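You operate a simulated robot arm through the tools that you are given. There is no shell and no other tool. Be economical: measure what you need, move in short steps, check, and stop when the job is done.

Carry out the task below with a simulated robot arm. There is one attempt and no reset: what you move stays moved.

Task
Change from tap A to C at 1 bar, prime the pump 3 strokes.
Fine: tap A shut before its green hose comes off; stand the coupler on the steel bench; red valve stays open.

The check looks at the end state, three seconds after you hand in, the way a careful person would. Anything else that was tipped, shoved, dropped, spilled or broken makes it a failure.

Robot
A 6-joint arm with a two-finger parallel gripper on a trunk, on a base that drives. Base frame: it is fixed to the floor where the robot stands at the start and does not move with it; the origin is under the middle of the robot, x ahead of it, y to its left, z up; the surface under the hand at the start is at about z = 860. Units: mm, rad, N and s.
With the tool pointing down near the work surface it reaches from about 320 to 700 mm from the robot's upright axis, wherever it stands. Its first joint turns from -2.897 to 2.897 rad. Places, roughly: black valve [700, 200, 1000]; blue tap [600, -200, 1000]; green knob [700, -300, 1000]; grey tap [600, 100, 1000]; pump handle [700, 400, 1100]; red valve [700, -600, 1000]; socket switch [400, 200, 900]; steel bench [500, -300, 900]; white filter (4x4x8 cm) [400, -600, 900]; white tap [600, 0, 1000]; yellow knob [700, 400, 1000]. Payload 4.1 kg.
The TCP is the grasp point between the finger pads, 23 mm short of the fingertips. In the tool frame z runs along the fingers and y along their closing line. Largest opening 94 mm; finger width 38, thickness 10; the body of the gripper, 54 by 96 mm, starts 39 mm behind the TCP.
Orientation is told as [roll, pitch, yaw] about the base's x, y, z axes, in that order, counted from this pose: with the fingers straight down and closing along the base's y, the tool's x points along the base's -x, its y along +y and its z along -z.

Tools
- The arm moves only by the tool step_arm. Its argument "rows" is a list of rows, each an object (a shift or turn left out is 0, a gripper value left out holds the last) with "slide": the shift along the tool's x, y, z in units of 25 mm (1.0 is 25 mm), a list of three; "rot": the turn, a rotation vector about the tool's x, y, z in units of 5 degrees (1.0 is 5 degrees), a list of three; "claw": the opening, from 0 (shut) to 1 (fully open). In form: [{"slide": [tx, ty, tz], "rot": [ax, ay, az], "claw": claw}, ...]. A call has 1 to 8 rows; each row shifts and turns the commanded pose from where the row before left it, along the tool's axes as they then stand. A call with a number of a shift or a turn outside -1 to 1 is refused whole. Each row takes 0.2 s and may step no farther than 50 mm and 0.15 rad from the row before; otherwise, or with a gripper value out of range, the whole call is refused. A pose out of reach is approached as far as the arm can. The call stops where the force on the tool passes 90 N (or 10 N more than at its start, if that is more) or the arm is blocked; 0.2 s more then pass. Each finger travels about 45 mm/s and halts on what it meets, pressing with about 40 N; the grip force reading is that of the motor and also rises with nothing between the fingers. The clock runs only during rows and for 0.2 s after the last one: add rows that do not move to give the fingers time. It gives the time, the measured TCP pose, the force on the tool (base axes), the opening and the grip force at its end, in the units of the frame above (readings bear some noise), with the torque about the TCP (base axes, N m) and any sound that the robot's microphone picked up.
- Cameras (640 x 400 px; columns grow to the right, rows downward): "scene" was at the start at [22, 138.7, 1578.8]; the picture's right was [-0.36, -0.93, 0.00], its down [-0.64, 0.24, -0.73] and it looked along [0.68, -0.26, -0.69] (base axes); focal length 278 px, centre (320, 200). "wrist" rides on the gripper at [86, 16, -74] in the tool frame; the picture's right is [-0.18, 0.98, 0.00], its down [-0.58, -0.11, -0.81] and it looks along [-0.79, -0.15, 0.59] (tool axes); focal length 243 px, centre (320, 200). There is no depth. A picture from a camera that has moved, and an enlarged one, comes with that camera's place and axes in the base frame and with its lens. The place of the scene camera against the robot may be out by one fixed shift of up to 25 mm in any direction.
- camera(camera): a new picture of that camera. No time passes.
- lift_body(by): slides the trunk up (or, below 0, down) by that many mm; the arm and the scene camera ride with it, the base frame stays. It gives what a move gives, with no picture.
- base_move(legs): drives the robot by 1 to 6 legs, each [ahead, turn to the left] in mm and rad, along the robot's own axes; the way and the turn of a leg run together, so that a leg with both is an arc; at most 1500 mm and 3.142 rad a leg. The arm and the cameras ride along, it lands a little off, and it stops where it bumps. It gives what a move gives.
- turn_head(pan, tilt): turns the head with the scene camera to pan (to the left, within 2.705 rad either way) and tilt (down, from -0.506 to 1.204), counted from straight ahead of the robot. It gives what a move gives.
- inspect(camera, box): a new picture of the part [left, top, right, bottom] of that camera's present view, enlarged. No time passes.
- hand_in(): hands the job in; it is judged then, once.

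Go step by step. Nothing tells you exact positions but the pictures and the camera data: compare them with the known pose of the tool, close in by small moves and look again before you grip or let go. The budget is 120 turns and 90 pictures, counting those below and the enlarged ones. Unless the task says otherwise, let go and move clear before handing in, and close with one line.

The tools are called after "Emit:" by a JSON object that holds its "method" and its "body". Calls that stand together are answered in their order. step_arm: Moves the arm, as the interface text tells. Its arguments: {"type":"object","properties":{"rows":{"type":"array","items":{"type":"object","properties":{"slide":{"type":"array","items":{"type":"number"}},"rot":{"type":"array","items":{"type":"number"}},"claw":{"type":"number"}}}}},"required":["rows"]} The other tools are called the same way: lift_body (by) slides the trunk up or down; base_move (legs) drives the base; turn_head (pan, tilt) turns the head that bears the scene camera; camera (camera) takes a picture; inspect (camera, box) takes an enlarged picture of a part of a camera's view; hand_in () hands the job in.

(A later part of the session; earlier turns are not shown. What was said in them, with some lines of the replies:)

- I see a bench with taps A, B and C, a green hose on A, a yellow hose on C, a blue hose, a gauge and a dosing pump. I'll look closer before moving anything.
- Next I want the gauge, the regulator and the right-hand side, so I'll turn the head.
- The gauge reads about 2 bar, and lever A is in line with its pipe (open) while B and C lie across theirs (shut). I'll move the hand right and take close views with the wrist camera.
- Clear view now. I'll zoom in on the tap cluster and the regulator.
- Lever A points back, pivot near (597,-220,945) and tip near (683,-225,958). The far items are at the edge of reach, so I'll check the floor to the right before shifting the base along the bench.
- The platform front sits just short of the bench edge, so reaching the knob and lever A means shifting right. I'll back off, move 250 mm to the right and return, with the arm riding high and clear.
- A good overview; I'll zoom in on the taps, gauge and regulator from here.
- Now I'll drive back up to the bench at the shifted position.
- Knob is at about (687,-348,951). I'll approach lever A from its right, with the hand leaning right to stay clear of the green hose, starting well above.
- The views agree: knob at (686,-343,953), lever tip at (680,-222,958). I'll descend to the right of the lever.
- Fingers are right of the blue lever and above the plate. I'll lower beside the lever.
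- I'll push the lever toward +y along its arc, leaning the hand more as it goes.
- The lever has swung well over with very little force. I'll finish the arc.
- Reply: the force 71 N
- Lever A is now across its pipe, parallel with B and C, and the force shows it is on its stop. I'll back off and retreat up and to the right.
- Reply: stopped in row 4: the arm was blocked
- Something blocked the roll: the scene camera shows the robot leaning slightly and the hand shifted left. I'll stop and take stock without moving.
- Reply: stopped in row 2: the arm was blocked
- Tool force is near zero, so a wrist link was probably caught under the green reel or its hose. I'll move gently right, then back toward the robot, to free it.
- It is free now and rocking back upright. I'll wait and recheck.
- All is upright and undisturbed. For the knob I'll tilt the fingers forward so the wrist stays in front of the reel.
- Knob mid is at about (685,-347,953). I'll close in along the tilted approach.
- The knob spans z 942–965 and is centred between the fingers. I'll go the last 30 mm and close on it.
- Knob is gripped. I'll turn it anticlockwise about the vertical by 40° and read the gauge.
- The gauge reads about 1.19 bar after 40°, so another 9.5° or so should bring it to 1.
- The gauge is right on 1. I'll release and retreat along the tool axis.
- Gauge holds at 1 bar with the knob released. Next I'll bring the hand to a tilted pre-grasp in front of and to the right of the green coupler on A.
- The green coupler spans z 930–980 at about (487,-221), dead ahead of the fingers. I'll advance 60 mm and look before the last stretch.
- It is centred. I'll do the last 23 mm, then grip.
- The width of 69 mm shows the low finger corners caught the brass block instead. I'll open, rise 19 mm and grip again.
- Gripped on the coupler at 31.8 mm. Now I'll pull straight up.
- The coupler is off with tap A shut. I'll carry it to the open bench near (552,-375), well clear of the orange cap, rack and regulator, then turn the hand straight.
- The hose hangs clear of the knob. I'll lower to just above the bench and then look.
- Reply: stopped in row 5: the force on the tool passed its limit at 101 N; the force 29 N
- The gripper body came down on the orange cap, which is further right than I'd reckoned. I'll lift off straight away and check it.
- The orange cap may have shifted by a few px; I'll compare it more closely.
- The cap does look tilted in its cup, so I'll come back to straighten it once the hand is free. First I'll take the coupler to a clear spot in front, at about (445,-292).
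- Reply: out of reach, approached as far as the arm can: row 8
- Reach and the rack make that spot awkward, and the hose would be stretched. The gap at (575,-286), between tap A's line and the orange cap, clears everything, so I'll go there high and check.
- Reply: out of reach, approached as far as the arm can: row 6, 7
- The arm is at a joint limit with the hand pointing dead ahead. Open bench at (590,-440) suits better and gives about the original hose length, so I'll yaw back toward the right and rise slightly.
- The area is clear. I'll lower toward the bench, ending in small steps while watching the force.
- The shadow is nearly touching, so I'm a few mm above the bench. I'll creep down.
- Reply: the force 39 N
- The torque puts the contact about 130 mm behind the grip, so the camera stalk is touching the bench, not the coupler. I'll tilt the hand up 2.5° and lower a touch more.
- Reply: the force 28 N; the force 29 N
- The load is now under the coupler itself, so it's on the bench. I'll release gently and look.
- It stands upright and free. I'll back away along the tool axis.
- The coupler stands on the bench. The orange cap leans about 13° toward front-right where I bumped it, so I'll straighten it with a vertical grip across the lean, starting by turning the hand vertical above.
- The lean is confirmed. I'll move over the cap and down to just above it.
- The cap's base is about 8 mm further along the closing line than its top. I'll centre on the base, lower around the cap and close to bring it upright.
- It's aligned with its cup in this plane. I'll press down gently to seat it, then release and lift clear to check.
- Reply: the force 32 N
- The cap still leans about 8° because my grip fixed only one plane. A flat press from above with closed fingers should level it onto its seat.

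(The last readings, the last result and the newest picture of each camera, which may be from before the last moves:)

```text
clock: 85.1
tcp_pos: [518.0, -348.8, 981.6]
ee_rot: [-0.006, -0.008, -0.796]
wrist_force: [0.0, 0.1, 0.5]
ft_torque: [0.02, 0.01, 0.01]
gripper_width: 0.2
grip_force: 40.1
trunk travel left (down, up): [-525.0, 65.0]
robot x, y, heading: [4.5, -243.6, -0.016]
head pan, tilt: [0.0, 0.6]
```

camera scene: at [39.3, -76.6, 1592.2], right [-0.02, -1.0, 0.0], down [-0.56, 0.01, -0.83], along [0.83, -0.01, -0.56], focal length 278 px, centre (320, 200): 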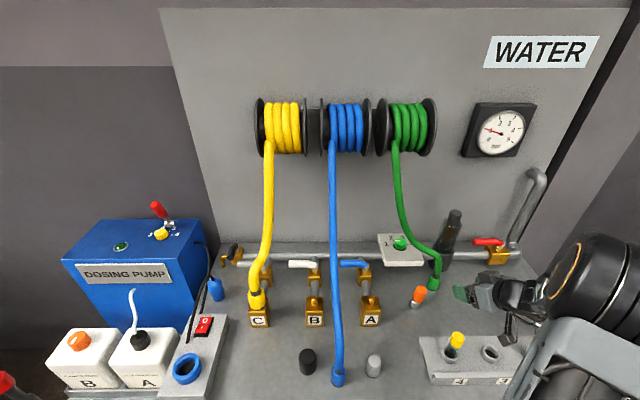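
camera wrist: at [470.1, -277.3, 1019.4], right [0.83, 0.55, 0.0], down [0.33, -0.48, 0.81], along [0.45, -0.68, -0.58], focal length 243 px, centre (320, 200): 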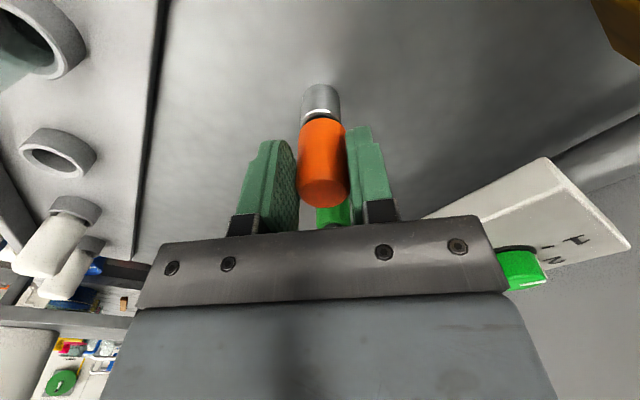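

Emit:
{"method": "step_arm", "body": {"rows": [{"slide": [0, 0, 0.12]}, {"slide": [0, 0, 0.12]}, {"slide": [0, 0, 0.12]}, {}]}}

Emit:
{"method": "step_arm", "body": {"rows": [{"slide": [0, 0, 0.08]}, {"slide": [0, 0, 0.08]}, {}]}}

```text
clock: 86.1
tcp_pos: [517.7, -347.9, 972.1]
ee_rot: [-0.005, -0.009, -0.797]
wrist_force: [0.2, -0.6, 0.7]
ft_torque: [0.0, 0.01, 0.04]
gripper_width: 0.3
grip_force: 39.8
trunk travel left (down, up): [-525.0, 65.0]
robot x, y, heading: [5.1, -247.0, -0.016]
head pan, tilt: [0.0, 0.6]
```

```text
clock: 86.9
tcp_pos: [517.7, -348.8, 968.4]
ee_rot: [-0.003, -0.01, -0.797]
wrist_force: [1.4, -0.6, 9.4]
ft_torque: [-0.11, -0.2, 0.02]
gripper_width: 0.0
grip_force: 40.1
trunk travel left (down, up): [-525.0, 65.0]
robot x, y, heading: [8.6, -249.0, -0.017]
head pan, tilt: [0.0, 0.6]
```

Emit:
{"method": "step_arm", "body": {"rows": [{"slide": [0, 0, 0.08]}, {"slide": [0, 0, 0.08]}, {}]}}

Emit:
{"method": "inspect", "body": {"camera": "scene", "box": [395, 250, 465, 310]}}

```text
clock: 87.7
tcp_pos: [518.4, -348.7, 967.9]
ee_rot: [0.003, -0.017, -0.799]
wrist_force: [4.9, -0.2, 43.1]
ft_torque: [-0.49, -0.71, 0.06]
gripper_width: 0.0
grip_force: 40.1
trunk travel left (down, up): [-525.0, 65.0]
robot x, y, heading: [2.8, -243.6, -0.016]
head pan, tilt: [0.0, 0.6]
```

```text
6.67 times, centred on (430, 280) of scene
camera zoom: at [36.6, -75.7, 1592.6], right [-0.02, -1.0, 0.0], down [-0.56, 0.01, -0.83], along [0.83, -0.01, -0.56], focal length 1850 px, centre (-413, -333)
```

zoom: 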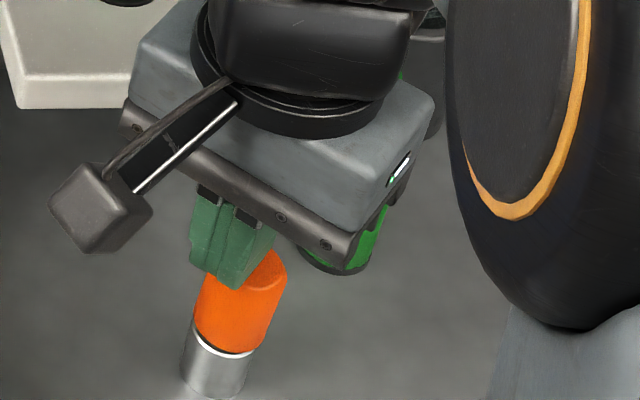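

Evidence from several views says the lean is purely along the first closing direction and the cap isn't fully seated. I'll re-grip it upright, centred on the cup, and press with a small wiggle to seat it.

Emit:
{"method": "step_arm", "body": {"rows": [{"slide": [0, 0, -1]}, {"slide": [-0.2, -0.06, -0.3], "claw": 0.7}, {"claw": 0.7}, {"claw": 0.7}, {"slide": [0, 0, 0.9]}, {"slide": [0, 0, 0.9]}, {"slide": [0, 0, 0.6]}, {}]}}

Emit:
{"method": "step_arm", "body": {"rows": [{"claw": 0.4}, {"claw": 0.2}, {"claw": 0.2}, {"claw": 0.2}, {"slide": [0, 0, 0.1]}, {"slide": [0, 0, 0.1]}, {"slide": [0, 0.06, 0.06]}, {"slide": [0, -0.12, 0.06]}]}}

```text
clock: 89.5
tcp_pos: [519.2, -354.8, 938.0]
ee_rot: [-0.006, -0.009, -0.797]
wrist_force: [-0.4, 0.0, -0.3]
ft_torque: [0.01, 0.0, 0.03]
gripper_width: 65.7
grip_force: 0.0
trunk travel left (down, up): [-525.0, 65.0]
robot x, y, heading: [1.8, -246.9, -0.016]
head pan, tilt: [0.0, 0.6]
```

```text
clock: 91.3
tcp_pos: [518.2, -355.7, 930.7]
ee_rot: [-0.003, -0.012, -0.799]
wrist_force: [1.9, 0.9, 31.5]
ft_torque: [-0.1, -0.29, 0.03]
gripper_width: 28.2
grip_force: 40.5
trunk travel left (down, up): [-525.0, 65.0]
robot x, y, heading: [1.2, -241.9, -0.016]
head pan, tilt: [0.0, 0.6]
```

It went down about 7 mm this time. One more press and wiggle, then release and check.

Emit:
{"method": "step_arm", "body": {"rows": [{"slide": [0, 0.06, 0.06]}, {"slide": [0, 0, 0.04]}, {}, {"slide": [0, 0, -0.14]}, {"claw": 0.4}, {"claw": 0.7}, {}]}}

Emit:
{"method": "step_arm", "body": {"rows": [{"slide": [0, 0, -1]}, {"slide": [0, 0, -1]}, {"slide": [0, 0, -1]}, {"slide": [0, 0, -1]}]}}

Emit:
{"method": "camera", "body": {"camera": "wrist"}}

Emit:
{"method": "inspect", "body": {"camera": "scene", "box": [395, 250, 465, 310]}}

```text
clock: 92.9
tcp_pos: [519.2, -354.3, 928.1]
ee_rot: [-0.006, -0.008, -0.797]
wrist_force: [0.5, -0.6, -0.4]
ft_torque: [-0.02, 0.04, 0.0]
gripper_width: 65.7
grip_force: 0.1
trunk travel left (down, up): [-525.0, 65.0]
robot x, y, heading: [3.6, -241.3, -0.018]
head pan, tilt: [0.0, 0.6]
```

```text
clock: 93.9
tcp_pos: [521.0, -352.6, 1030.1]
ee_rot: [-0.006, -0.006, -0.797]
wrist_force: [0.3, 0.2, 0.3]
ft_torque: [0.01, 0.03, 0.01]
gripper_width: 65.9
grip_force: 0.1
trunk travel left (down, up): [-525.0, 65.0]
robot x, y, heading: [3.8, -244.9, -0.012]
head pan, tilt: [0.0, 0.6]
```

```text
14 pictures are left
camera wrist: at [470.8, -279.3, 1103.9], right [0.83, 0.55, 0.0], down [0.33, -0.48, 0.81], along [0.45, -0.68, -0.58], focal length 243 px, centre (320, 200)
```

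wrist: 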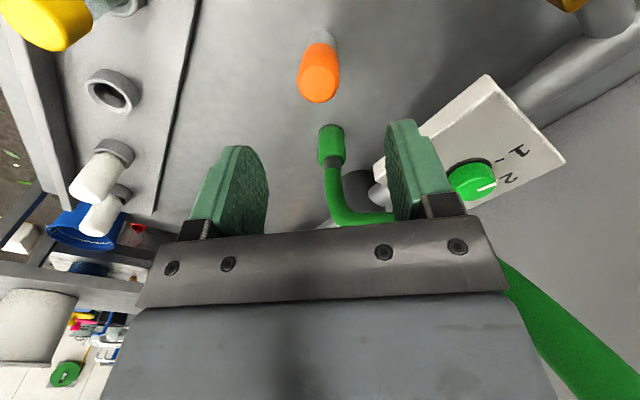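

```text
6.67 times, centred on (430, 280) of scene
camera zoom: at [39.4, -76.5, 1592.2], right [-0.02, -1.0, 0.0], down [-0.56, 0.01, -0.83], along [0.82, -0.01, -0.56], focal length 1850 px, centre (-413, -333)
```

zoom: 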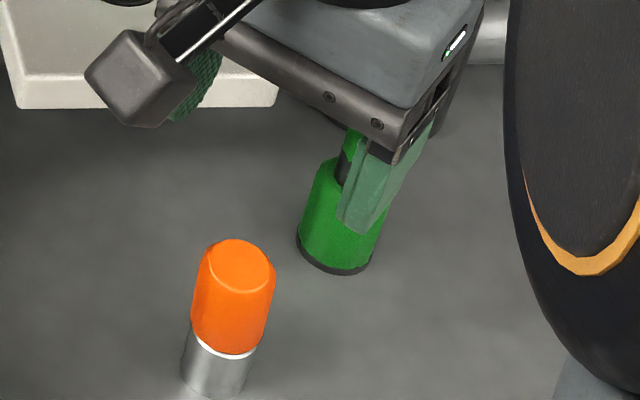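

The orange cap sits upright and seated again. Next come tap C and the pump, so I'll raise and tuck the arm, then shift the robot left.

Emit:
{"method": "step_arm", "body": {"rows": [{"slide": [0, 0, -1]}, {"slide": [0.52, -0.54, -1]}, {"slide": [0.52, -0.54, -1]}, {"slide": [0.52, -0.54, -1]}, {"slide": [0.52, -0.54, -1]}, {"slide": [0.52, -0.54, -1]}, {"slide": [0.52, -0.54, -1]}, {"slide": [0.52, -0.54, -1]}]}}

Emit:
{"method": "step_arm", "body": {"rows": [{"rot": [0, 0, -1], "claw": 0}, {"rot": [0, 0, -1]}, {"rot": [0, 0, -1]}, {"rot": [0, 0, -1]}, {"rot": [0, 0, -1]}, {"rot": [0, 0, -1]}, {"rot": [0, 0, -1]}, {"rot": [0, 0, -1]}]}}

Emit:
{"method": "base_move", "body": {"legs": [[-350, 0], [0, 1.588], [410, 0], [0, -1.571], [335, 0]]}}

Emit:
{"method": "camera", "body": {"camera": "scene"}}

```text
clock: 95.7
tcp_pos: [387.0, -352.0, 1228.8]
ee_rot: [-0.005, -0.01, -0.797]
wrist_force: [0.0, -0.3, -0.8]
ft_torque: [0.0, -0.02, 0.01]
gripper_width: 65.7
grip_force: 0.1
trunk travel left (down, up): [-525.0, 65.0]
robot x, y, heading: [1.6, -241.8, -0.01]
head pan, tilt: [0.0, 0.6]
```

```text
clock: 97.5
tcp_pos: [389.0, -352.6, 1228.8]
ee_rot: [-0.01, -0.003, -0.099]
wrist_force: [-0.3, -0.3, 0.9]
ft_torque: [0.02, 0.0, 0.03]
gripper_width: 0.1
grip_force: 39.8
trunk travel left (down, up): [-525.0, 65.0]
robot x, y, heading: [1.8, -246.2, -0.021]
head pan, tilt: [0.0, 0.6]
```

```text
clock: 111.4
tcp_pos: [383.7, 78.4, 1228.9]
ee_rot: [-0.006, -0.003, -0.072]
wrist_force: [0.3, 0.1, -0.6]
ft_torque: [0.04, -0.01, 0.02]
gripper_width: 0.0
grip_force: 39.9
trunk travel left (down, up): [-525.0, 65.0]
robot x, y, heading: [-2.7, 176.4, 0.011]
head pan, tilt: [0.0, 0.6]
```

```text
12 pictures are left
camera scene: at [28.2, 344.6, 1592.2], right [0.01, -1.0, 0.0], down [-0.57, -0.01, -0.82], along [0.82, 0.01, -0.57], focal length 278 px, centre (320, 200)
```

scene: 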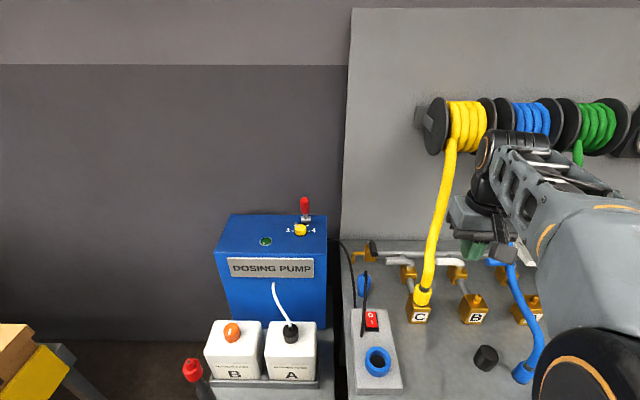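

Robot is at y ≈ 176. C's lever pivots near (597,80) with its tip toward +y. I'll move the closed fingers left of the yellow hose, lean the hand left and advance high.

Emit:
{"method": "step_arm", "body": {"rows": [{"slide": [0, 0.9, 0], "rot": [0, 0, -0.8]}, {"slide": [0, 1, 0]}, {"slide": [0, 1, 0], "rot": [1, 0, 0]}, {"slide": [0, 0.8, 0], "rot": [1, 0, 0]}, {"rot": [1, 0, 0]}, {"rot": [1, 0, 0]}]}}

Emit:
{"method": "step_arm", "body": {"rows": [{"slide": [-1, 0, 0]}, {"slide": [-1, 0, 0]}, {"slide": [-1, 0, 0]}, {"slide": [-1, 0, 0.3]}, {"slide": [-1, 0, 0.5]}, {"slide": [-0.8, 0, 0.5]}, {"slide": [-0.8, 0, 0.5]}]}}

Emit:
{"method": "camera", "body": {"camera": "wrist"}}

```text
clock: 112.8
tcp_pos: [385.1, 172.6, 1228.6]
ee_rot: [-0.36, -0.002, -0.004]
wrist_force: [-1.2, 0.5, -0.6]
ft_torque: [-0.01, 0.0, 0.01]
gripper_width: 0.0
grip_force: 39.9
trunk travel left (down, up): [-525.0, 65.0]
robot x, y, heading: [-2.3, 176.5, 0.011]
head pan, tilt: [0.0, 0.6]
```

```text
clock: 114.4
tcp_pos: [552.1, 152.2, 1184.5]
ee_rot: [-0.356, -0.003, -0.004]
wrist_force: [0.7, 0.5, -0.7]
ft_torque: [0.03, 0.0, -0.01]
gripper_width: 0.3
grip_force: 40.4
trunk travel left (down, up): [-525.0, 65.0]
robot x, y, heading: [-1.9, 174.9, 0.005]
head pan, tilt: [0.0, 0.6]
```

```text
11 pictures are left
camera wrist: at [465.9, 194.7, 1248.1], right [0.19, 0.92, -0.34], down [0.58, 0.18, 0.79], along [0.79, -0.35, -0.5], focal length 243 px, centre (320, 200)
```

wrist: 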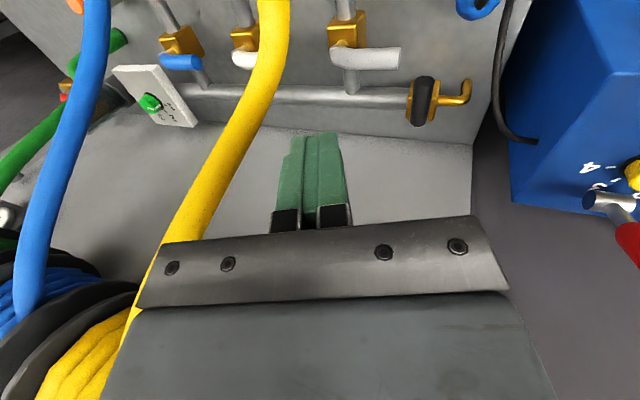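

Pivot C is near (600,83) and the black handle at (654,186). I'll descend in front of the lever's outer half.

Emit:
{"method": "step_arm", "body": {"rows": [{"slide": [-0.03, 0.28, 0.967]}, {"slide": [-0.03, 0.28, 0.967]}, {"slide": [-0.03, 0.28, 0.967]}, {"slide": [-0.03, 0.28, 0.967]}, {"slide": [-0.03, 0.28, 0.967]}, {"slide": [-0.03, 0.28, 0.967]}, {"slide": [-0.03, 0.28, 0.967]}, {"slide": [-0.03, 0.28, 0.967]}]}}

Emit:
{"method": "camera", "body": {"camera": "wrist"}}

```text
clock: 116.2
tcp_pos: [555.8, 140.0, 983.3]
ee_rot: [-0.357, -0.003, -0.004]
wrist_force: [0.0, 0.1, -1.0]
ft_torque: [0.0, -0.01, -0.01]
gripper_width: 0.0
grip_force: 40.4
trunk travel left (down, up): [-525.0, 65.0]
robot x, y, heading: [-4.1, 179.3, 0.011]
head pan, tilt: [0.0, 0.6]
```

```text
10 pictures are left
camera wrist: at [470.2, 182.0, 1047.4], right [0.19, 0.92, -0.34], down [0.58, 0.18, 0.79], along [0.79, -0.35, -0.5], focal length 243 px, centre (320, 200)
```

wrist: 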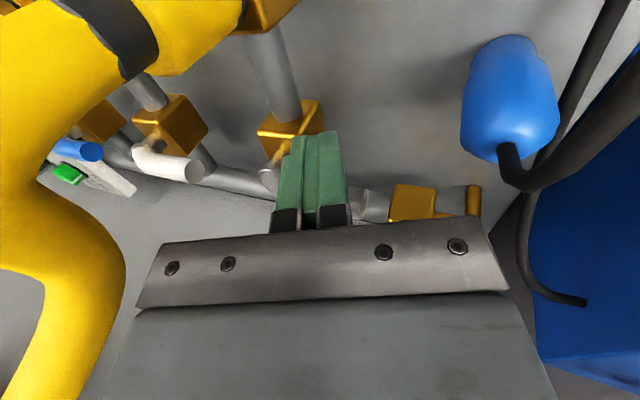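

Emit:
{"method": "step_arm", "body": {"rows": [{"slide": [0, 0.05, 0.5]}, {"slide": [0, 0.04, 0.53]}]}}

Emit:
{"method": "step_arm", "body": {"rows": [{"slide": [-0.64, 0, 0]}, {"slide": [-0.52, 0.169, -0.063]}, {"slide": [-0.52, 0.169, -0.063]}, {"slide": [-0.62, -0.169, 0.063]}, {"slide": [-0.62, -0.169, 0.063]}, {"slide": [-0.42, -0.543, 0.202]}, {"slide": [-0.42, -0.543, 0.202]}, {"slide": [-0.12, -0.225, 0.084]}]}}

Emit:
{"method": "camera", "body": {"camera": "wrist"}}

```text
clock: 116.8
tcp_pos: [559.9, 132.6, 958.6]
ee_rot: [-0.358, -0.003, -0.003]
wrist_force: [0.2, -0.2, 0.3]
ft_torque: [-0.03, 0.02, -0.01]
gripper_width: 0.0
grip_force: 40.3
trunk travel left (down, up): [-525.0, 65.0]
robot x, y, heading: [-1.0, 177.2, 0.012]
head pan, tilt: [0.0, 0.6]
```

```text
clock: 118.6
tcp_pos: [655.6, 100.5, 958.0]
ee_rot: [-0.357, -0.003, -0.003]
wrist_force: [-8.2, 16.9, -1.6]
ft_torque: [-0.05, -0.04, -0.35]
gripper_width: 0.0
grip_force: 39.9
trunk travel left (down, up): [-525.0, 65.0]
robot x, y, heading: [-3.7, 177.5, 0.016]
head pan, tilt: [0.0, 0.6]
```

```text
9 pictures are left
camera wrist: at [568.0, 142.9, 1022.5], right [0.19, 0.92, -0.34], down [0.58, 0.18, 0.79], along [0.79, -0.35, -0.5], focal length 243 px, centre (320, 200)
```

wrist: 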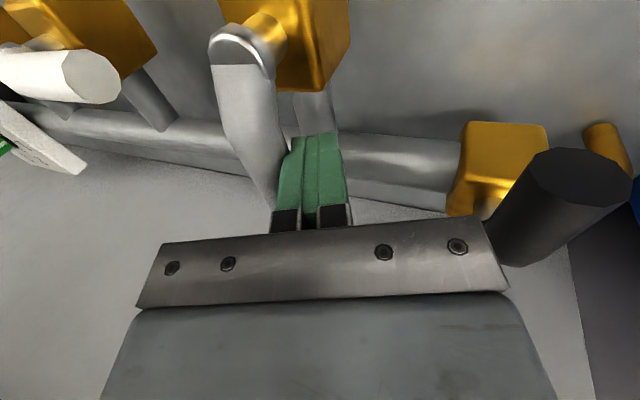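

Lever C is nearly in line with its pipe. I'll nudge it to its stop, then release and rise.

Emit:
{"method": "step_arm", "body": {"rows": [{"slide": [0, -0.15, 0.056]}, {"slide": [0, -0.15, 0.056]}, {}]}}

Emit:
{"method": "step_arm", "body": {"rows": [{"slide": [0, 0.4, -0.15]}, {"slide": [0, -0.2, -0.7]}, {"slide": [0, -0.3, -0.9]}, {"slide": [0, -0.3, -0.9]}, {"slide": [0, -0.2, -1]}, {"slide": [0, 0, -1]}, {"slide": [0, 0, -1]}, {"slide": [0, 0, -1]}]}}

Emit:
{"method": "camera", "body": {"camera": "scene"}}

```text
clock: 119.4
tcp_pos: [654.9, 99.8, 959.6]
ee_rot: [-0.355, -0.002, 0.003]
wrist_force: [-7.9, 53.9, -7.7]
ft_torque: [-0.05, -0.06, -0.87]
gripper_width: 0.0
grip_force: 40.1
trunk travel left (down, up): [-525.0, 65.0]
robot x, y, heading: [-3.4, 176.1, 0.019]
head pan, tilt: [0.0, 0.6]
```

```text
clock: 121.2
tcp_pos: [654.4, 133.0, 1121.3]
ee_rot: [-0.359, -0.001, -0.003]
wrist_force: [0.2, -0.7, 0.4]
ft_torque: [-0.02, 0.02, 0.01]
gripper_width: 0.1
grip_force: 39.8
trunk travel left (down, up): [-525.0, 65.0]
robot x, y, heading: [-1.4, 178.1, 0.013]
head pan, tilt: [0.0, 0.6]
```

```text
8 pictures are left
camera scene: at [27.6, 345.0, 1592.2], right [0.01, -1.0, 0.0], down [-0.56, -0.01, -0.83], along [0.83, 0.01, -0.56], focal length 278 px, centre (320, 200)
```

scene: 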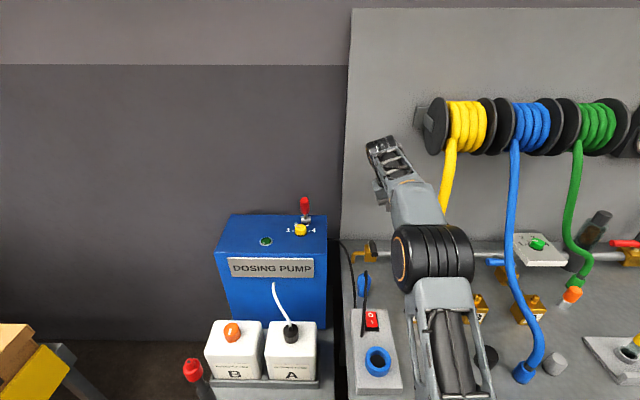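

C is open at its stop, with 54 N on it. Now the pump: its handle pivots near (767,418,978), and I'll bring the hand over the pump top, tilted forward, to see it.

Emit:
{"method": "step_arm", "body": {"rows": [{"slide": [0, 1, -0.6], "rot": [-1, 0, 0]}, {"slide": [0, 1, -0.5], "rot": [-1, 0, 0]}, {"slide": [0, 1, -0.4], "rot": [-1, 0, 0]}, {"slide": [0, 1, -0.3], "rot": [-1, 0, 0]}, {"slide": [0.4, 1, 0], "rot": [0, -1, 0]}, {"slide": [0.4, 1, 0], "rot": [0, -1, 0]}, {"slide": [0, 1, 0], "rot": [0, -1, 0]}, {"slide": [0, 1, 0], "rot": [0, -1, 0]}]}}

Emit:
{"method": "step_arm", "body": {"rows": [{"slide": [0, 1, 0], "rot": [0, -1, 0]}, {"slide": [0, 0.8, 0], "rot": [0, -1, 0]}, {"rot": [0, -1, 0]}, {"rot": [-0.574, 0, -0.819]}, {"rot": [-0.574, 0, -0.819], "claw": 0.6}, {"rot": [-0.574, 0, -0.819]}, {"rot": [-0.574, 0, -0.819]}]}}

Emit:
{"method": "camera", "body": {"camera": "wrist"}}

```text
clock: 123.0
tcp_pos: [635.3, 342.0, 1141.0]
ee_rot: [-0.012, -0.35, 0.0]
wrist_force: [1.3, -0.4, 0.3]
ft_torque: [0.0, -0.02, 0.01]
gripper_width: 0.1
grip_force: 39.2
trunk travel left (down, up): [-525.0, 65.0]
robot x, y, heading: [-3.1, 173.6, 0.011]
head pan, tilt: [0.0, 0.6]
```

```text
clock: 124.6
tcp_pos: [635.1, 386.9, 1139.3]
ee_rot: [-0.01, -0.61, 0.352]
wrist_force: [0.1, -0.7, -0.5]
ft_torque: [-0.03, 0.02, 0.01]
gripper_width: 56.3
grip_force: 0.0
trunk travel left (down, up): [-525.0, 65.0]
robot x, y, heading: [-4.2, 175.2, 0.012]
head pan, tilt: [0.0, 0.6]
```

```text
7 pictures are left
camera wrist: at [523.0, 363.5, 1150.2], right [-0.19, 0.98, 0.1], down [0.05, -0.09, 0.99], along [0.98, 0.2, -0.03], focal length 243 px, centre (320, 200)
```

wrist: 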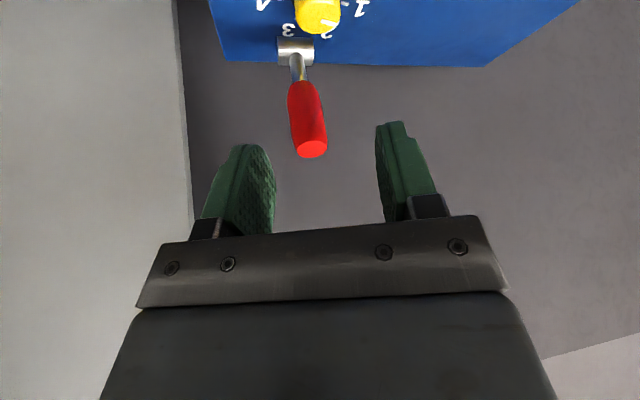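

The red handle leans slightly forward, tip near (738,408,1095). I'll bring the open fingers around its upper part.

Emit:
{"method": "step_arm", "body": {"rows": [{"slide": [-0.414, -0.145, 0.916]}, {"slide": [-0.414, -0.145, 0.916]}, {"slide": [-0.414, -0.145, 0.916]}, {"slide": [-0.414, -0.145, 0.916]}]}}

Emit:
{"method": "camera", "body": {"camera": "wrist"}}

```text
clock: 125.6
tcp_pos: [722.0, 401.7, 1086.6]
ee_rot: [-0.01, -0.61, 0.35]
wrist_force: [-0.5, -1.3, 0.5]
ft_torque: [-0.02, 0.01, -0.02]
gripper_width: 56.3
grip_force: 0.1
trunk travel left (down, up): [-525.0, 65.0]
robot x, y, heading: [-7.9, 179.3, 0.012]
head pan, tilt: [0.0, 0.6]
```

```text
6 pictures are left
camera wrist: at [609.5, 379.2, 1097.5], right [-0.19, 0.98, 0.1], down [0.05, -0.09, 0.99], along [0.98, 0.19, -0.03], focal length 243 px, centre (320, 200)
```

wrist: 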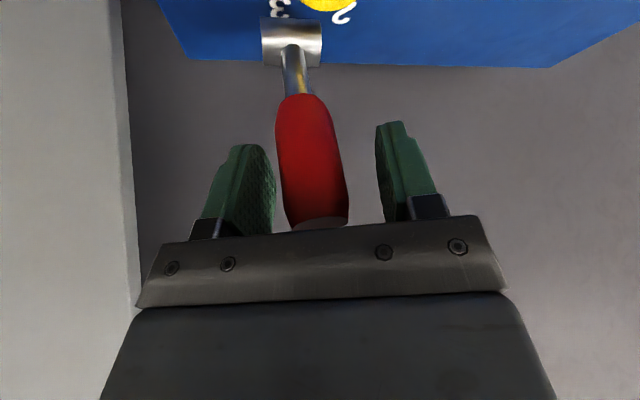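

The fingers already straddle the red grip; the handle runs from (767,401,985) to its tip at (709,397,1105). I'll close on it.

Emit:
{"method": "step_arm", "body": {"rows": [{"slide": [0, -0.1, 0.15], "claw": 0.3}, {"claw": 0}, {"claw": 0}, {"claw": 0}]}}

```text
clock: 126.6
tcp_pos: [724.1, 400.3, 1083.2]
ee_rot: [-0.013, -0.61, 0.352]
wrist_force: [3.4, -0.8, 1.7]
ft_torque: [-1.26, -0.1, -0.58]
gripper_width: 37.1
grip_force: 44.5
trunk travel left (down, up): [-525.0, 65.0]
robot x, y, heading: [-6.6, 176.6, 0.009]
head pan, tilt: [0.0, 0.6]
```

Gripped. I'll test which way the handle moves with a small forward pull on its arc.

Emit:
{"method": "step_arm", "body": {"rows": [{"slide": [0.347, 0.117, -0.06], "rot": [0.283, -0.939, -0.198]}, {"slide": [0.347, 0.117, -0.06], "rot": [0.283, -0.939, -0.198]}, {"slide": [0.347, 0.117, -0.06], "rot": [0.283, -0.939, -0.198]}]}}

```text
clock: 127.4
tcp_pos: [705.1, 393.2, 1075.1]
ee_rot: [-0.144, -0.861, 0.437]
wrist_force: [39.4, -25.3, 16.7]
ft_torque: [-1.09, -0.68, -0.73]
gripper_width: 34.4
grip_force: 45.2
trunk travel left (down, up): [-525.0, 65.0]
robot x, y, heading: [-1.9, 174.0, 0.003]
head pan, tilt: [0.0, 0.6]
```

Emit:
{"method": "step_arm", "body": {"rows": [{"slide": [-0.347, -0.117, 0.06], "rot": [-0.283, 0.939, 0.198]}, {"slide": [-0.347, -0.117, 0.06], "rot": [-0.283, 0.939, 0.198]}, {"slide": [-0.347, -0.117, 0.06], "rot": [-0.283, 0.939, 0.198]}, {"slide": [-0.347, -0.117, 0.06], "rot": [-0.283, 0.939, 0.198]}, {"slide": [-0.347, -0.117, 0.06], "rot": [-0.283, 0.939, 0.198]}]}}

Emit:
{"method": "camera", "body": {"camera": "wrist"}}

```text
clock: 128.6
tcp_pos: [732.7, 391.7, 1087.6]
ee_rot: [0.055, -0.439, 0.317]
wrist_force: [12.4, -23.8, -20.6]
ft_torque: [-1.1, -1.24, -0.22]
gripper_width: 34.9
grip_force: 45.2
out of reach, approached as far as the arm can: row 5
trunk travel left (down, up): [-525.0, 65.0]
robot x, y, heading: [-2.2, 177.0, 0.002]
head pan, tilt: [0.0, 0.6]
```

```text
5 pictures are left
camera wrist: at [624.2, 370.3, 1118.1], right [-0.17, 0.98, 0.13], down [0.22, -0.09, 0.97], along [0.96, 0.19, -0.2], focal length 243 px, centre (320, 200)
```

wrist: 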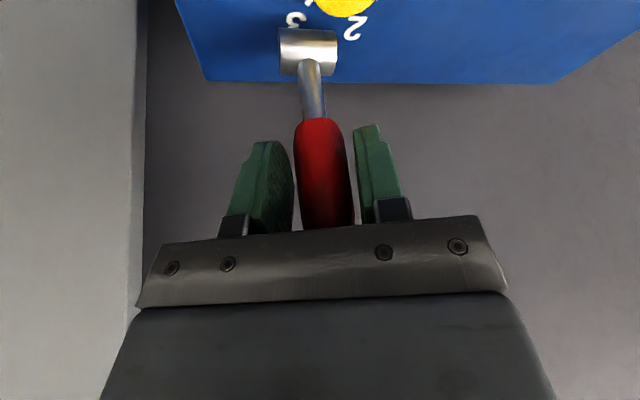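

The handle follows, and the pads let it pivot. I'll pull it forward through a longer arc by translation alone and watch force and sound.

Emit:
{"method": "step_arm", "body": {"rows": [{"slide": [0.725, 0.217, -0.014]}, {"slide": [0.722, 0.198, 0.115]}, {"slide": [0.695, 0.172, 0.244]}, {"slide": [0.65, 0.142, 0.362]}]}}

```text
clock: 129.6
tcp_pos: [670.8, 394.1, 1045.1]
ee_rot: [0.062, -0.443, 0.315]
wrist_force: [0.7, -1.4, -0.1]
ft_torque: [0.08, 0.0, 0.05]
gripper_width: 0.1
grip_force: 42.2
trunk travel left (down, up): [-525.0, 65.0]
robot x, y, heading: [-5.4, 179.3, 0.012]
head pan, tilt: [0.0, 0.6]
```

The fingers slipped off the handle. I'll look at where the handle is now.

Emit:
{"method": "camera", "body": {"camera": "wrist"}}

```text
4 pictures are left
camera wrist: at [561.4, 372.6, 1076.7], right [-0.17, 0.98, 0.13], down [0.22, -0.09, 0.97], along [0.96, 0.19, -0.2], focal length 243 px, centre (320, 200)
```

wrist: 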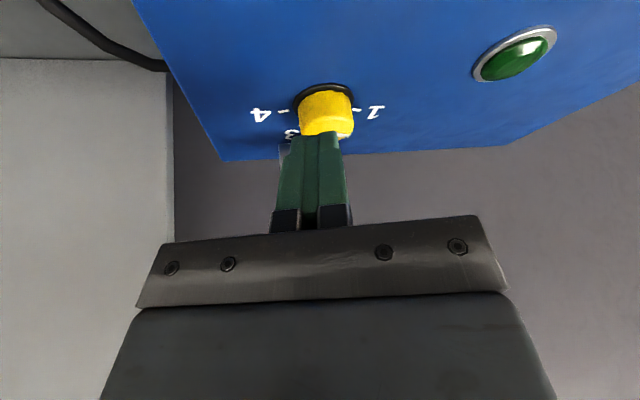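

The handle isn't held; pivot re-estimates to (757,402,990). I'll back off, square the hand to the handle's swing plane with the fingers nearly horizontal, and regrip lower on the handle.

Emit:
{"method": "step_arm", "body": {"rows": [{"slide": [0, 0, -0.8]}, {"slide": [0, 0, -0.8], "claw": 0.8}, {"slide": [0, 0.4, -0.8]}, {"rot": [0.426, 0, 0.905]}, {"rot": [0.426, 0, 0.905]}, {"rot": [0.426, 0, 0.905]}, {"rot": [0.95, 0, 0.5]}, {"rot": [0, -1, 0]}]}}

Emit:
{"method": "step_arm", "body": {"rows": [{"rot": [0, -1, 0]}, {"rot": [0, -1, 0]}, {"rot": [0, -1, 0]}, {"rot": [0, -1, 0]}, {"rot": [0, -1, 0]}, {"rot": [0, -1, 0]}, {"rot": [0, -1, 0]}]}}

Emit:
{"method": "camera", "body": {"camera": "wrist"}}

```text
clock: 131.4
tcp_pos: [643.5, 395.1, 1100.8]
ee_rot: [-0.009, -0.518, 0.007]
wrist_force: [0.4, 0.9, 0.2]
ft_torque: [0.03, 0.02, 0.03]
gripper_width: 75.1
grip_force: 0.1
trunk travel left (down, up): [-525.0, 65.0]
robot x, y, heading: [-2.5, 171.6, 0.013]
head pan, tilt: [0.0, 0.6]
```

```text
clock: 133.0
tcp_pos: [642.9, 394.4, 1101.3]
ee_rot: [-0.013, -1.129, 0.02]
wrist_force: [-0.2, -0.2, -0.1]
ft_torque: [0.0, 0.01, 0.02]
gripper_width: 75.2
grip_force: 0.1
trunk travel left (down, up): [-525.0, 65.0]
robot x, y, heading: [-2.7, 173.3, 0.01]
head pan, tilt: [0.0, 0.6]
```

```text
3 pictures are left
camera wrist: at [539.6, 410.6, 1053.4], right [0.07, 0.98, 0.16], down [-0.48, -0.11, 0.87], along [0.87, -0.14, 0.46], focal length 243 px, centre (320, 200)
```

wrist: 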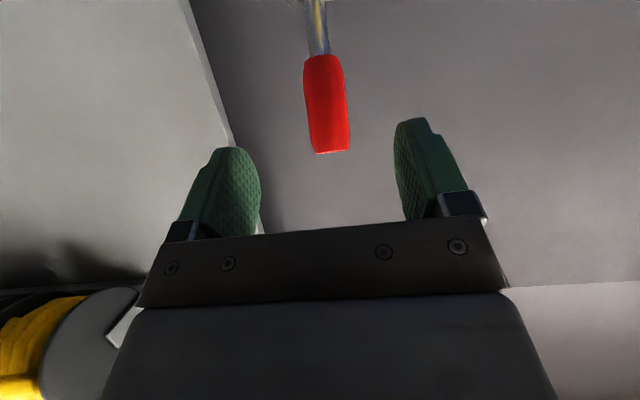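

The handle has sprung back to about 21° forward of upright. Pulling with closed fingers hooked behind its tip will hold better than gripping, so I'll pass over the tip and come down behind it.

Emit:
{"method": "step_arm", "body": {"rows": [{"slide": [-0.77, 0, -0.36], "claw": 0}, {"slide": [-0.77, 0, -0.36]}, {"slide": [-0.77, 0, -0.36]}, {"slide": [-0.77, 0, -0.36]}, {"rot": [0, 1, 0]}, {"rot": [0, 1, 0]}, {"rot": [0, 1, 0]}, {"rot": [0, 1, 0]}]}}

Emit:
{"method": "step_arm", "body": {"rows": [{"slide": [-0.69, 0.04, 0.69]}, {"slide": [-0.69, 0.04, 0.69]}, {"slide": [-0.69, 0.04, 0.69]}, {"slide": [-0.69, 0.04, 0.69]}, {"slide": [-0.69, 0.04, 0.69]}]}}

```text
clock: 134.8
tcp_pos: [645.3, 395.1, 1184.7]
ee_rot: [-0.009, -0.778, 0.011]
wrist_force: [0.4, -0.3, 0.0]
ft_torque: [0.04, 0.01, -0.01]
gripper_width: 0.2
grip_force: 40.0
trunk travel left (down, up): [-525.0, 65.0]
robot x, y, heading: [-7.4, 173.8, 0.01]
head pan, tilt: [0.0, 0.6]
```

```text
clock: 136.0
tcp_pos: [755.2, 397.7, 1180.8]
ee_rot: [-0.008, -0.777, 0.01]
wrist_force: [0.1, -0.4, 0.3]
ft_torque: [0.04, 0.0, -0.02]
gripper_width: 0.1
grip_force: 40.2
out of reach, approached as far as the arm can: row 5
trunk travel left (down, up): [-525.0, 65.0]
robot x, y, heading: [-2.3, 174.6, 0.01]
head pan, tilt: [0.0, 0.6]
```

Emit:
{"method": "step_arm", "body": {"rows": [{"slide": [0.54, 0.03, 0.54]}, {"slide": [0.5, 0.03, 0.56]}, {"slide": [0.5, 0, 0.56]}]}}

Emit:
{"method": "camera", "body": {"camera": "wrist"}}

```text
clock: 136.8
tcp_pos: [760.0, 400.0, 1123.4]
ee_rot: [-0.008, -0.78, 0.009]
wrist_force: [0.1, 0.3, -0.2]
ft_torque: [0.0, -0.03, 0.01]
gripper_width: 0.0
grip_force: 39.8
trunk travel left (down, up): [-525.0, 65.0]
robot x, y, heading: [-3.9, 176.9, 0.007]
head pan, tilt: [0.0, 0.6]
```

```text
2 pictures are left
camera wrist: at [645.0, 416.8, 1115.5], right [0.13, 0.98, 0.12], down [-0.15, -0.1, 0.98], along [0.98, -0.14, 0.14], focal length 243 px, centre (320, 200)
```

wrist: 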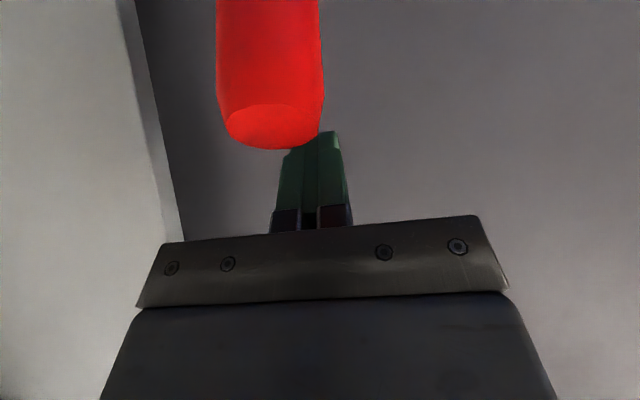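

The fingers are behind the handle tip at (712,397,1104). First stroke: I'll pull forward along the arc.

Emit:
{"method": "step_arm", "body": {"rows": [{"slide": [0.569, 0, -0.562]}, {"slide": [0.483, 0, -0.365]}, {"slide": [0.567, 0, -0.28]}, {"slide": [0.566, 0, -0.138]}, {"slide": [0.586, 0, -0.09]}, {}]}}

```text
clock: 137.7
tcp_pos: [714.4, 397.0, 1136.7]
ee_rot: [0.012, -0.832, -0.002]
wrist_force: [0.2, -2.7, 6.5]
ft_torque: [-0.07, -0.04, 0.0]
gripper_width: 0.0
grip_force: 39.8
trunk travel left (down, up): [-525.0, 65.0]
robot x, y, heading: [-2.7, 179.5, 0.005]
head pan, tilt: [0.0, 0.6]
stopped in row 4: the force on the tool passed its limit at 114 N (the readings are from after the stop); the commanded pose is now the measured one
```

Forward is a hard stop at about 25°, and the fingers slid up over the tip, so the stroke must go backward. I'll lift off, level the fingers, and regrip at mid-handle to swing it back.

Emit:
{"method": "step_arm", "body": {"rows": [{"slide": [-0.6, 0, -0.54]}, {"slide": [-0.6, 0, -0.54]}, {"slide": [0.59, 0, -0.65]}, {"slide": [0.59, 0, -0.65]}, {"slide": [0.59, 0, -0.65]}, {"rot": [0, -1, 0], "claw": 0.6}, {"rot": [0, -1, 0]}, {"rot": [0, -1, 0]}]}}

Emit:
{"method": "step_arm", "body": {"rows": [{"slide": [0.853, 0, 0.44]}, {"slide": [0.853, 0, 0.44]}, {"slide": [0.853, 0, 0.44]}]}}

```text
clock: 139.5
tcp_pos: [649.0, 396.1, 1175.5]
ee_rot: [0.019, -1.091, -0.009]
wrist_force: [0.2, 1.3, 0.5]
ft_torque: [-0.02, -0.01, 0.03]
gripper_width: 56.4
grip_force: 0.0
trunk travel left (down, up): [-525.0, 65.0]
robot x, y, heading: [-3.6, 180.1, 0.001]
head pan, tilt: [0.0, 0.6]
```

```text
clock: 140.3
tcp_pos: [648.5, 396.9, 1103.8]
ee_rot: [0.018, -1.091, -0.009]
wrist_force: [0.7, -0.5, -0.1]
ft_torque: [-0.02, -0.03, 0.02]
gripper_width: 56.4
grip_force: 0.1
trunk travel left (down, up): [-525.0, 65.0]
robot x, y, heading: [-3.7, 175.9, 0.006]
head pan, tilt: [0.0, 0.6]
```

Emit:
{"method": "step_arm", "body": {"rows": [{"slide": [0, 0, 0.82]}, {"slide": [0, 0.03, 0.82]}, {"slide": [0, 0.03, 0.82]}, {"slide": [0, 0, 0.82]}, {"claw": 0.2}, {"claw": 0}, {"claw": 0}, {"claw": 0}]}}

```text
clock: 142.1
tcp_pos: [720.1, 396.1, 1067.6]
ee_rot: [0.016, -1.09, -0.011]
wrist_force: [0.1, -13.1, -1.1]
ft_torque: [-1.18, -0.01, -0.79]
gripper_width: 33.9
grip_force: 45.0
trunk travel left (down, up): [-525.0, 65.0]
robot x, y, heading: [-0.4, 175.8, 0.002]
head pan, tilt: [0.0, 0.6]
```

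Gripped again. I'll swing it backward along its arc.

Emit:
{"method": "step_arm", "body": {"rows": [{"slide": [-0.467, -0.06, 0.42]}, {"slide": [-0.366, -0.04, 0.477]}, {"slide": [-0.277, 0, 0.532]}, {}]}}

```text
clock: 143.1
tcp_pos: [765.1, 396.6, 1076.4]
ee_rot: [0.018, -1.09, -0.007]
wrist_force: [-20.9, -7.5, -6.1]
ft_torque: [-0.82, 0.89, 0.11]
gripper_width: 33.9
grip_force: 45.3
trunk travel left (down, up): [-525.0, 65.0]
robot x, y, heading: [-2.9, 177.2, 0.007]
head pan, tilt: [0.0, 0.6]
```

Emit:
{"method": "step_arm", "body": {"rows": [{"slide": [-0.181, 0, 0.573]}, {"slide": [-0.078, 0, 0.59]}, {"slide": [0.026, 0, 0.6]}, {}]}}

```text
clock: 144.1
tcp_pos: [793.9, 396.4, 1072.5]
ee_rot: [0.024, -1.106, -0.016]
wrist_force: [-68.4, -9.6, 19.9]
ft_torque: [-0.63, 0.45, 0.21]
gripper_width: 33.7
grip_force: 44.8
trunk travel left (down, up): [-525.0, 65.0]
robot x, y, heading: [-3.7, 174.1, 0.001]
head pan, tilt: [0.0, 0.6]
```

It hits its back stop at about -24°, so the stroke is about 50°. I'll return it to the front stop to complete stroke 1.

Emit:
{"method": "step_arm", "body": {"rows": [{"slide": [-0.026, 0, -0.6]}, {"slide": [0.078, 0, -0.59]}, {"slide": [0.181, 0, -0.573]}, {"slide": [0.277, 0, -0.532]}, {"slide": [0.366, 0.04, -0.477]}, {"slide": [0.467, 0.06, -0.42]}, {"slide": [0.145, 0, -0.105]}, {}]}}

```text
clock: 145.9
tcp_pos: [722.0, 397.9, 1064.4]
ee_rot: [0.022, -1.092, -0.017]
wrist_force: [29.0, -4.2, 13.6]
ft_torque: [-0.89, 0.3, -0.27]
gripper_width: 34.2
grip_force: 44.4
trunk travel left (down, up): [-525.0, 65.0]
robot x, y, heading: [-4.2, 172.6, 0.001]
head pan, tilt: [0.0, 0.6]
```

Back at the front stop (29 N). Stroke 2.

Emit:
{"method": "step_arm", "body": {"rows": [{"slide": [-0.145, 0, 0.105]}, {"slide": [-0.467, -0.06, 0.42]}, {"slide": [-0.366, -0.04, 0.477]}, {"slide": [-0.277, 0, 0.532]}, {"slide": [-0.181, 0, 0.573]}, {"slide": [-0.078, 0, 0.59]}, {"slide": [0.026, 0, 0.6]}, {}]}}

Emit:
{"method": "step_arm", "body": {"rows": [{"slide": [-0.026, 0, -0.6]}, {"slide": [0.078, 0, -0.59]}, {"slide": [0.181, 0, -0.573]}, {"slide": [0.277, 0, -0.532]}, {"slide": [0.366, 0.04, -0.477]}, {"slide": [0.467, 0.06, -0.42]}, {"slide": [0.145, 0, -0.105]}, {}]}}

```text
clock: 147.7
tcp_pos: [793.1, 396.8, 1070.9]
ee_rot: [0.021, -1.103, -0.009]
wrist_force: [-78.2, -4.2, 12.7]
ft_torque: [-0.43, -0.35, 0.09]
gripper_width: 33.3
grip_force: 44.7
trunk travel left (down, up): [-525.0, 65.0]
robot x, y, heading: [-1.3, 173.5, 0.01]
head pan, tilt: [0.0, 0.6]
```

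```text
clock: 149.5
tcp_pos: [721.6, 398.1, 1064.9]
ee_rot: [0.02, -1.092, -0.016]
wrist_force: [30.4, -3.8, 14.8]
ft_torque: [-1.04, 0.15, -0.35]
gripper_width: 33.9
grip_force: 44.6
trunk travel left (down, up): [-525.0, 65.0]
robot x, y, heading: [-5.3, 174.9, 0.005]
head pan, tilt: [0.0, 0.6]
```

Stroke 2 is done. Stroke 3.

Emit:
{"method": "step_arm", "body": {"rows": [{"slide": [-0.145, 0, 0.105]}, {"slide": [-0.467, -0.06, 0.42]}, {"slide": [-0.366, -0.04, 0.477]}, {"slide": [-0.277, 0, 0.532]}, {"slide": [-0.181, 0, 0.573]}, {"slide": [-0.078, 0, 0.59]}, {"slide": [0.026, 0, 0.58]}, {}]}}

Emit:
{"method": "step_arm", "body": {"rows": [{"slide": [-0.026, 0, -0.58]}, {"slide": [0.078, 0, -0.59]}, {"slide": [0.181, 0, -0.573]}, {"slide": [0.277, 0, -0.532]}, {"slide": [0.366, 0.04, -0.477]}, {"slide": [0.467, 0.06, -0.42]}, {"slide": [0.145, 0, -0.105]}, {}]}}

```text
clock: 151.3
tcp_pos: [792.6, 397.4, 1071.1]
ee_rot: [0.02, -1.104, -0.01]
wrist_force: [-75.5, -6.4, 13.3]
ft_torque: [-0.51, -0.16, 0.17]
gripper_width: 33.5
grip_force: 44.4
trunk travel left (down, up): [-525.0, 65.0]
robot x, y, heading: [-1.4, 175.2, 0.008]
head pan, tilt: [0.0, 0.6]
```

```text
clock: 153.1
tcp_pos: [721.2, 397.7, 1064.2]
ee_rot: [0.018, -1.095, -0.015]
wrist_force: [27.8, 0.7, 17.0]
ft_torque: [-1.04, 0.25, -0.37]
gripper_width: 34.1
grip_force: 45.2
trunk travel left (down, up): [-525.0, 65.0]
robot x, y, heading: [-2.5, 175.7, 0.003]
head pan, tilt: [0.0, 0.6]
```

Three full strokes are done and the handle is back at its front rest. I'll release, withdraw and do a final check.

Emit:
{"method": "step_arm", "body": {"rows": [{"slide": [-0.1, 0, 0.07]}, {"claw": 0.5}, {"claw": 0.7}, {"claw": 0.7}, {"slide": [0, 0, -0.9]}, {"slide": [0, 0, -1]}, {"slide": [0, 0, -1]}, {"slide": [-0.5, 0, -1]}]}}

Emit:
{"method": "step_arm", "body": {"rows": [{"slide": [-0.8, 0, -0.5]}, {"slide": [-0.8, 0, -0.5]}, {"slide": [-0.5, 0.3, -0.9]}, {"slide": [-0.5, 0.3, -0.9]}, {"slide": [-0.5, 0.3, -0.9]}]}}

Emit:
{"method": "turn_head", "body": {"pan": -0.35, "tilt": 0.6}}

Emit:
{"method": "camera", "body": {"camera": "scene"}}

```text
clock: 154.9
tcp_pos: [639.4, 399.4, 1122.5]
ee_rot: [0.016, -1.091, -0.008]
wrist_force: [0.2, 0.5, 0.0]
ft_torque: [-0.02, -0.03, -0.01]
gripper_width: 65.6
grip_force: 0.0
trunk travel left (down, up): [-525.0, 65.0]
robot x, y, heading: [-3.7, 174.9, 0.005]
head pan, tilt: [0.0, 0.6]
```

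```text
clock: 156.1
tcp_pos: [594.7, 418.8, 1233.3]
ee_rot: [0.017, -1.092, -0.008]
wrist_force: [-1.1, -0.1, -0.3]
ft_torque: [0.01, 0.01, -0.04]
gripper_width: 65.7
grip_force: 0.1
trunk travel left (down, up): [-525.0, 65.0]
robot x, y, heading: [-3.4, 176.0, 0.005]
head pan, tilt: [0.0, 0.6]
```

```text
clock: 156.9
tcp_pos: [594.1, 417.8, 1232.4]
ee_rot: [0.018, -1.091, -0.01]
wrist_force: [-0.2, 0.0, 0.6]
ft_torque: [0.03, -0.02, 0.03]
gripper_width: 65.9
grip_force: 0.1
trunk travel left (down, up): [-525.0, 65.0]
robot x, y, heading: [-4.7, 177.1, 0.005]
head pan, tilt: [-0.351, 0.6]
```

```text
1 pictures are left
camera scene: at [24.8, 314.1, 1592.2], right [-0.34, -0.94, 0.0], down [-0.53, 0.19, -0.83], along [0.78, -0.28, -0.56], focal length 278 px, centre (320, 200)
```

scene: 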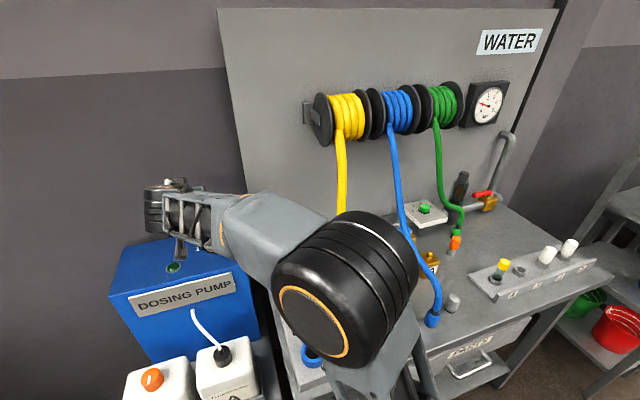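

One last enlarged look at the gauge, coupler and cap.

Emit:
{"method": "inspect", "body": {"camera": "scene", "box": [385, 70, 525, 270]}}

```text
2.00 times, centred on (455, 170) of scene
camera zoom: at [24.8, 314.1, 1592.2], right [-0.34, -0.94, 0.0], down [-0.53, 0.19, -0.83], along [0.78, -0.28, -0.56], focal length 555 px, centre (50, 260)
```

zoom: 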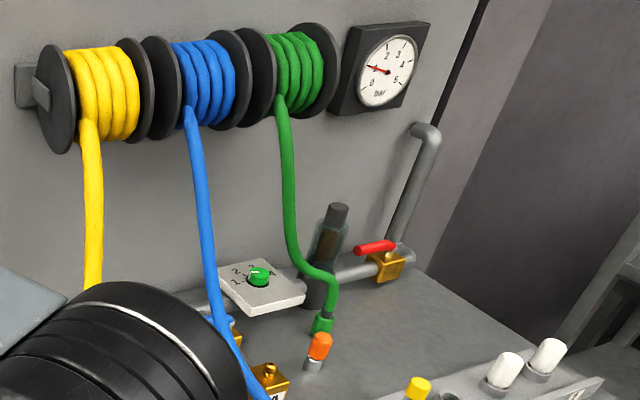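

The gauge still reads 1 bar, the red valve is open, the green coupler stands on the bench and the orange cap is upright. Lever A is shut, C is open, and the handle is back at rest with the hand clear, so I'm handing in.

Emit:
{"method": "hand_in", "body": {}}

```text
The job is handed in.
```

I changed over from tap A to C at 1 bar and primed the pump with 3 full strokes. Tap A was shut before its green hose came off, the coupler stands on the steel bench, and the red valve is still open. On the way I bumped the orange cap on the bench out of line and set it back upright in its cup.
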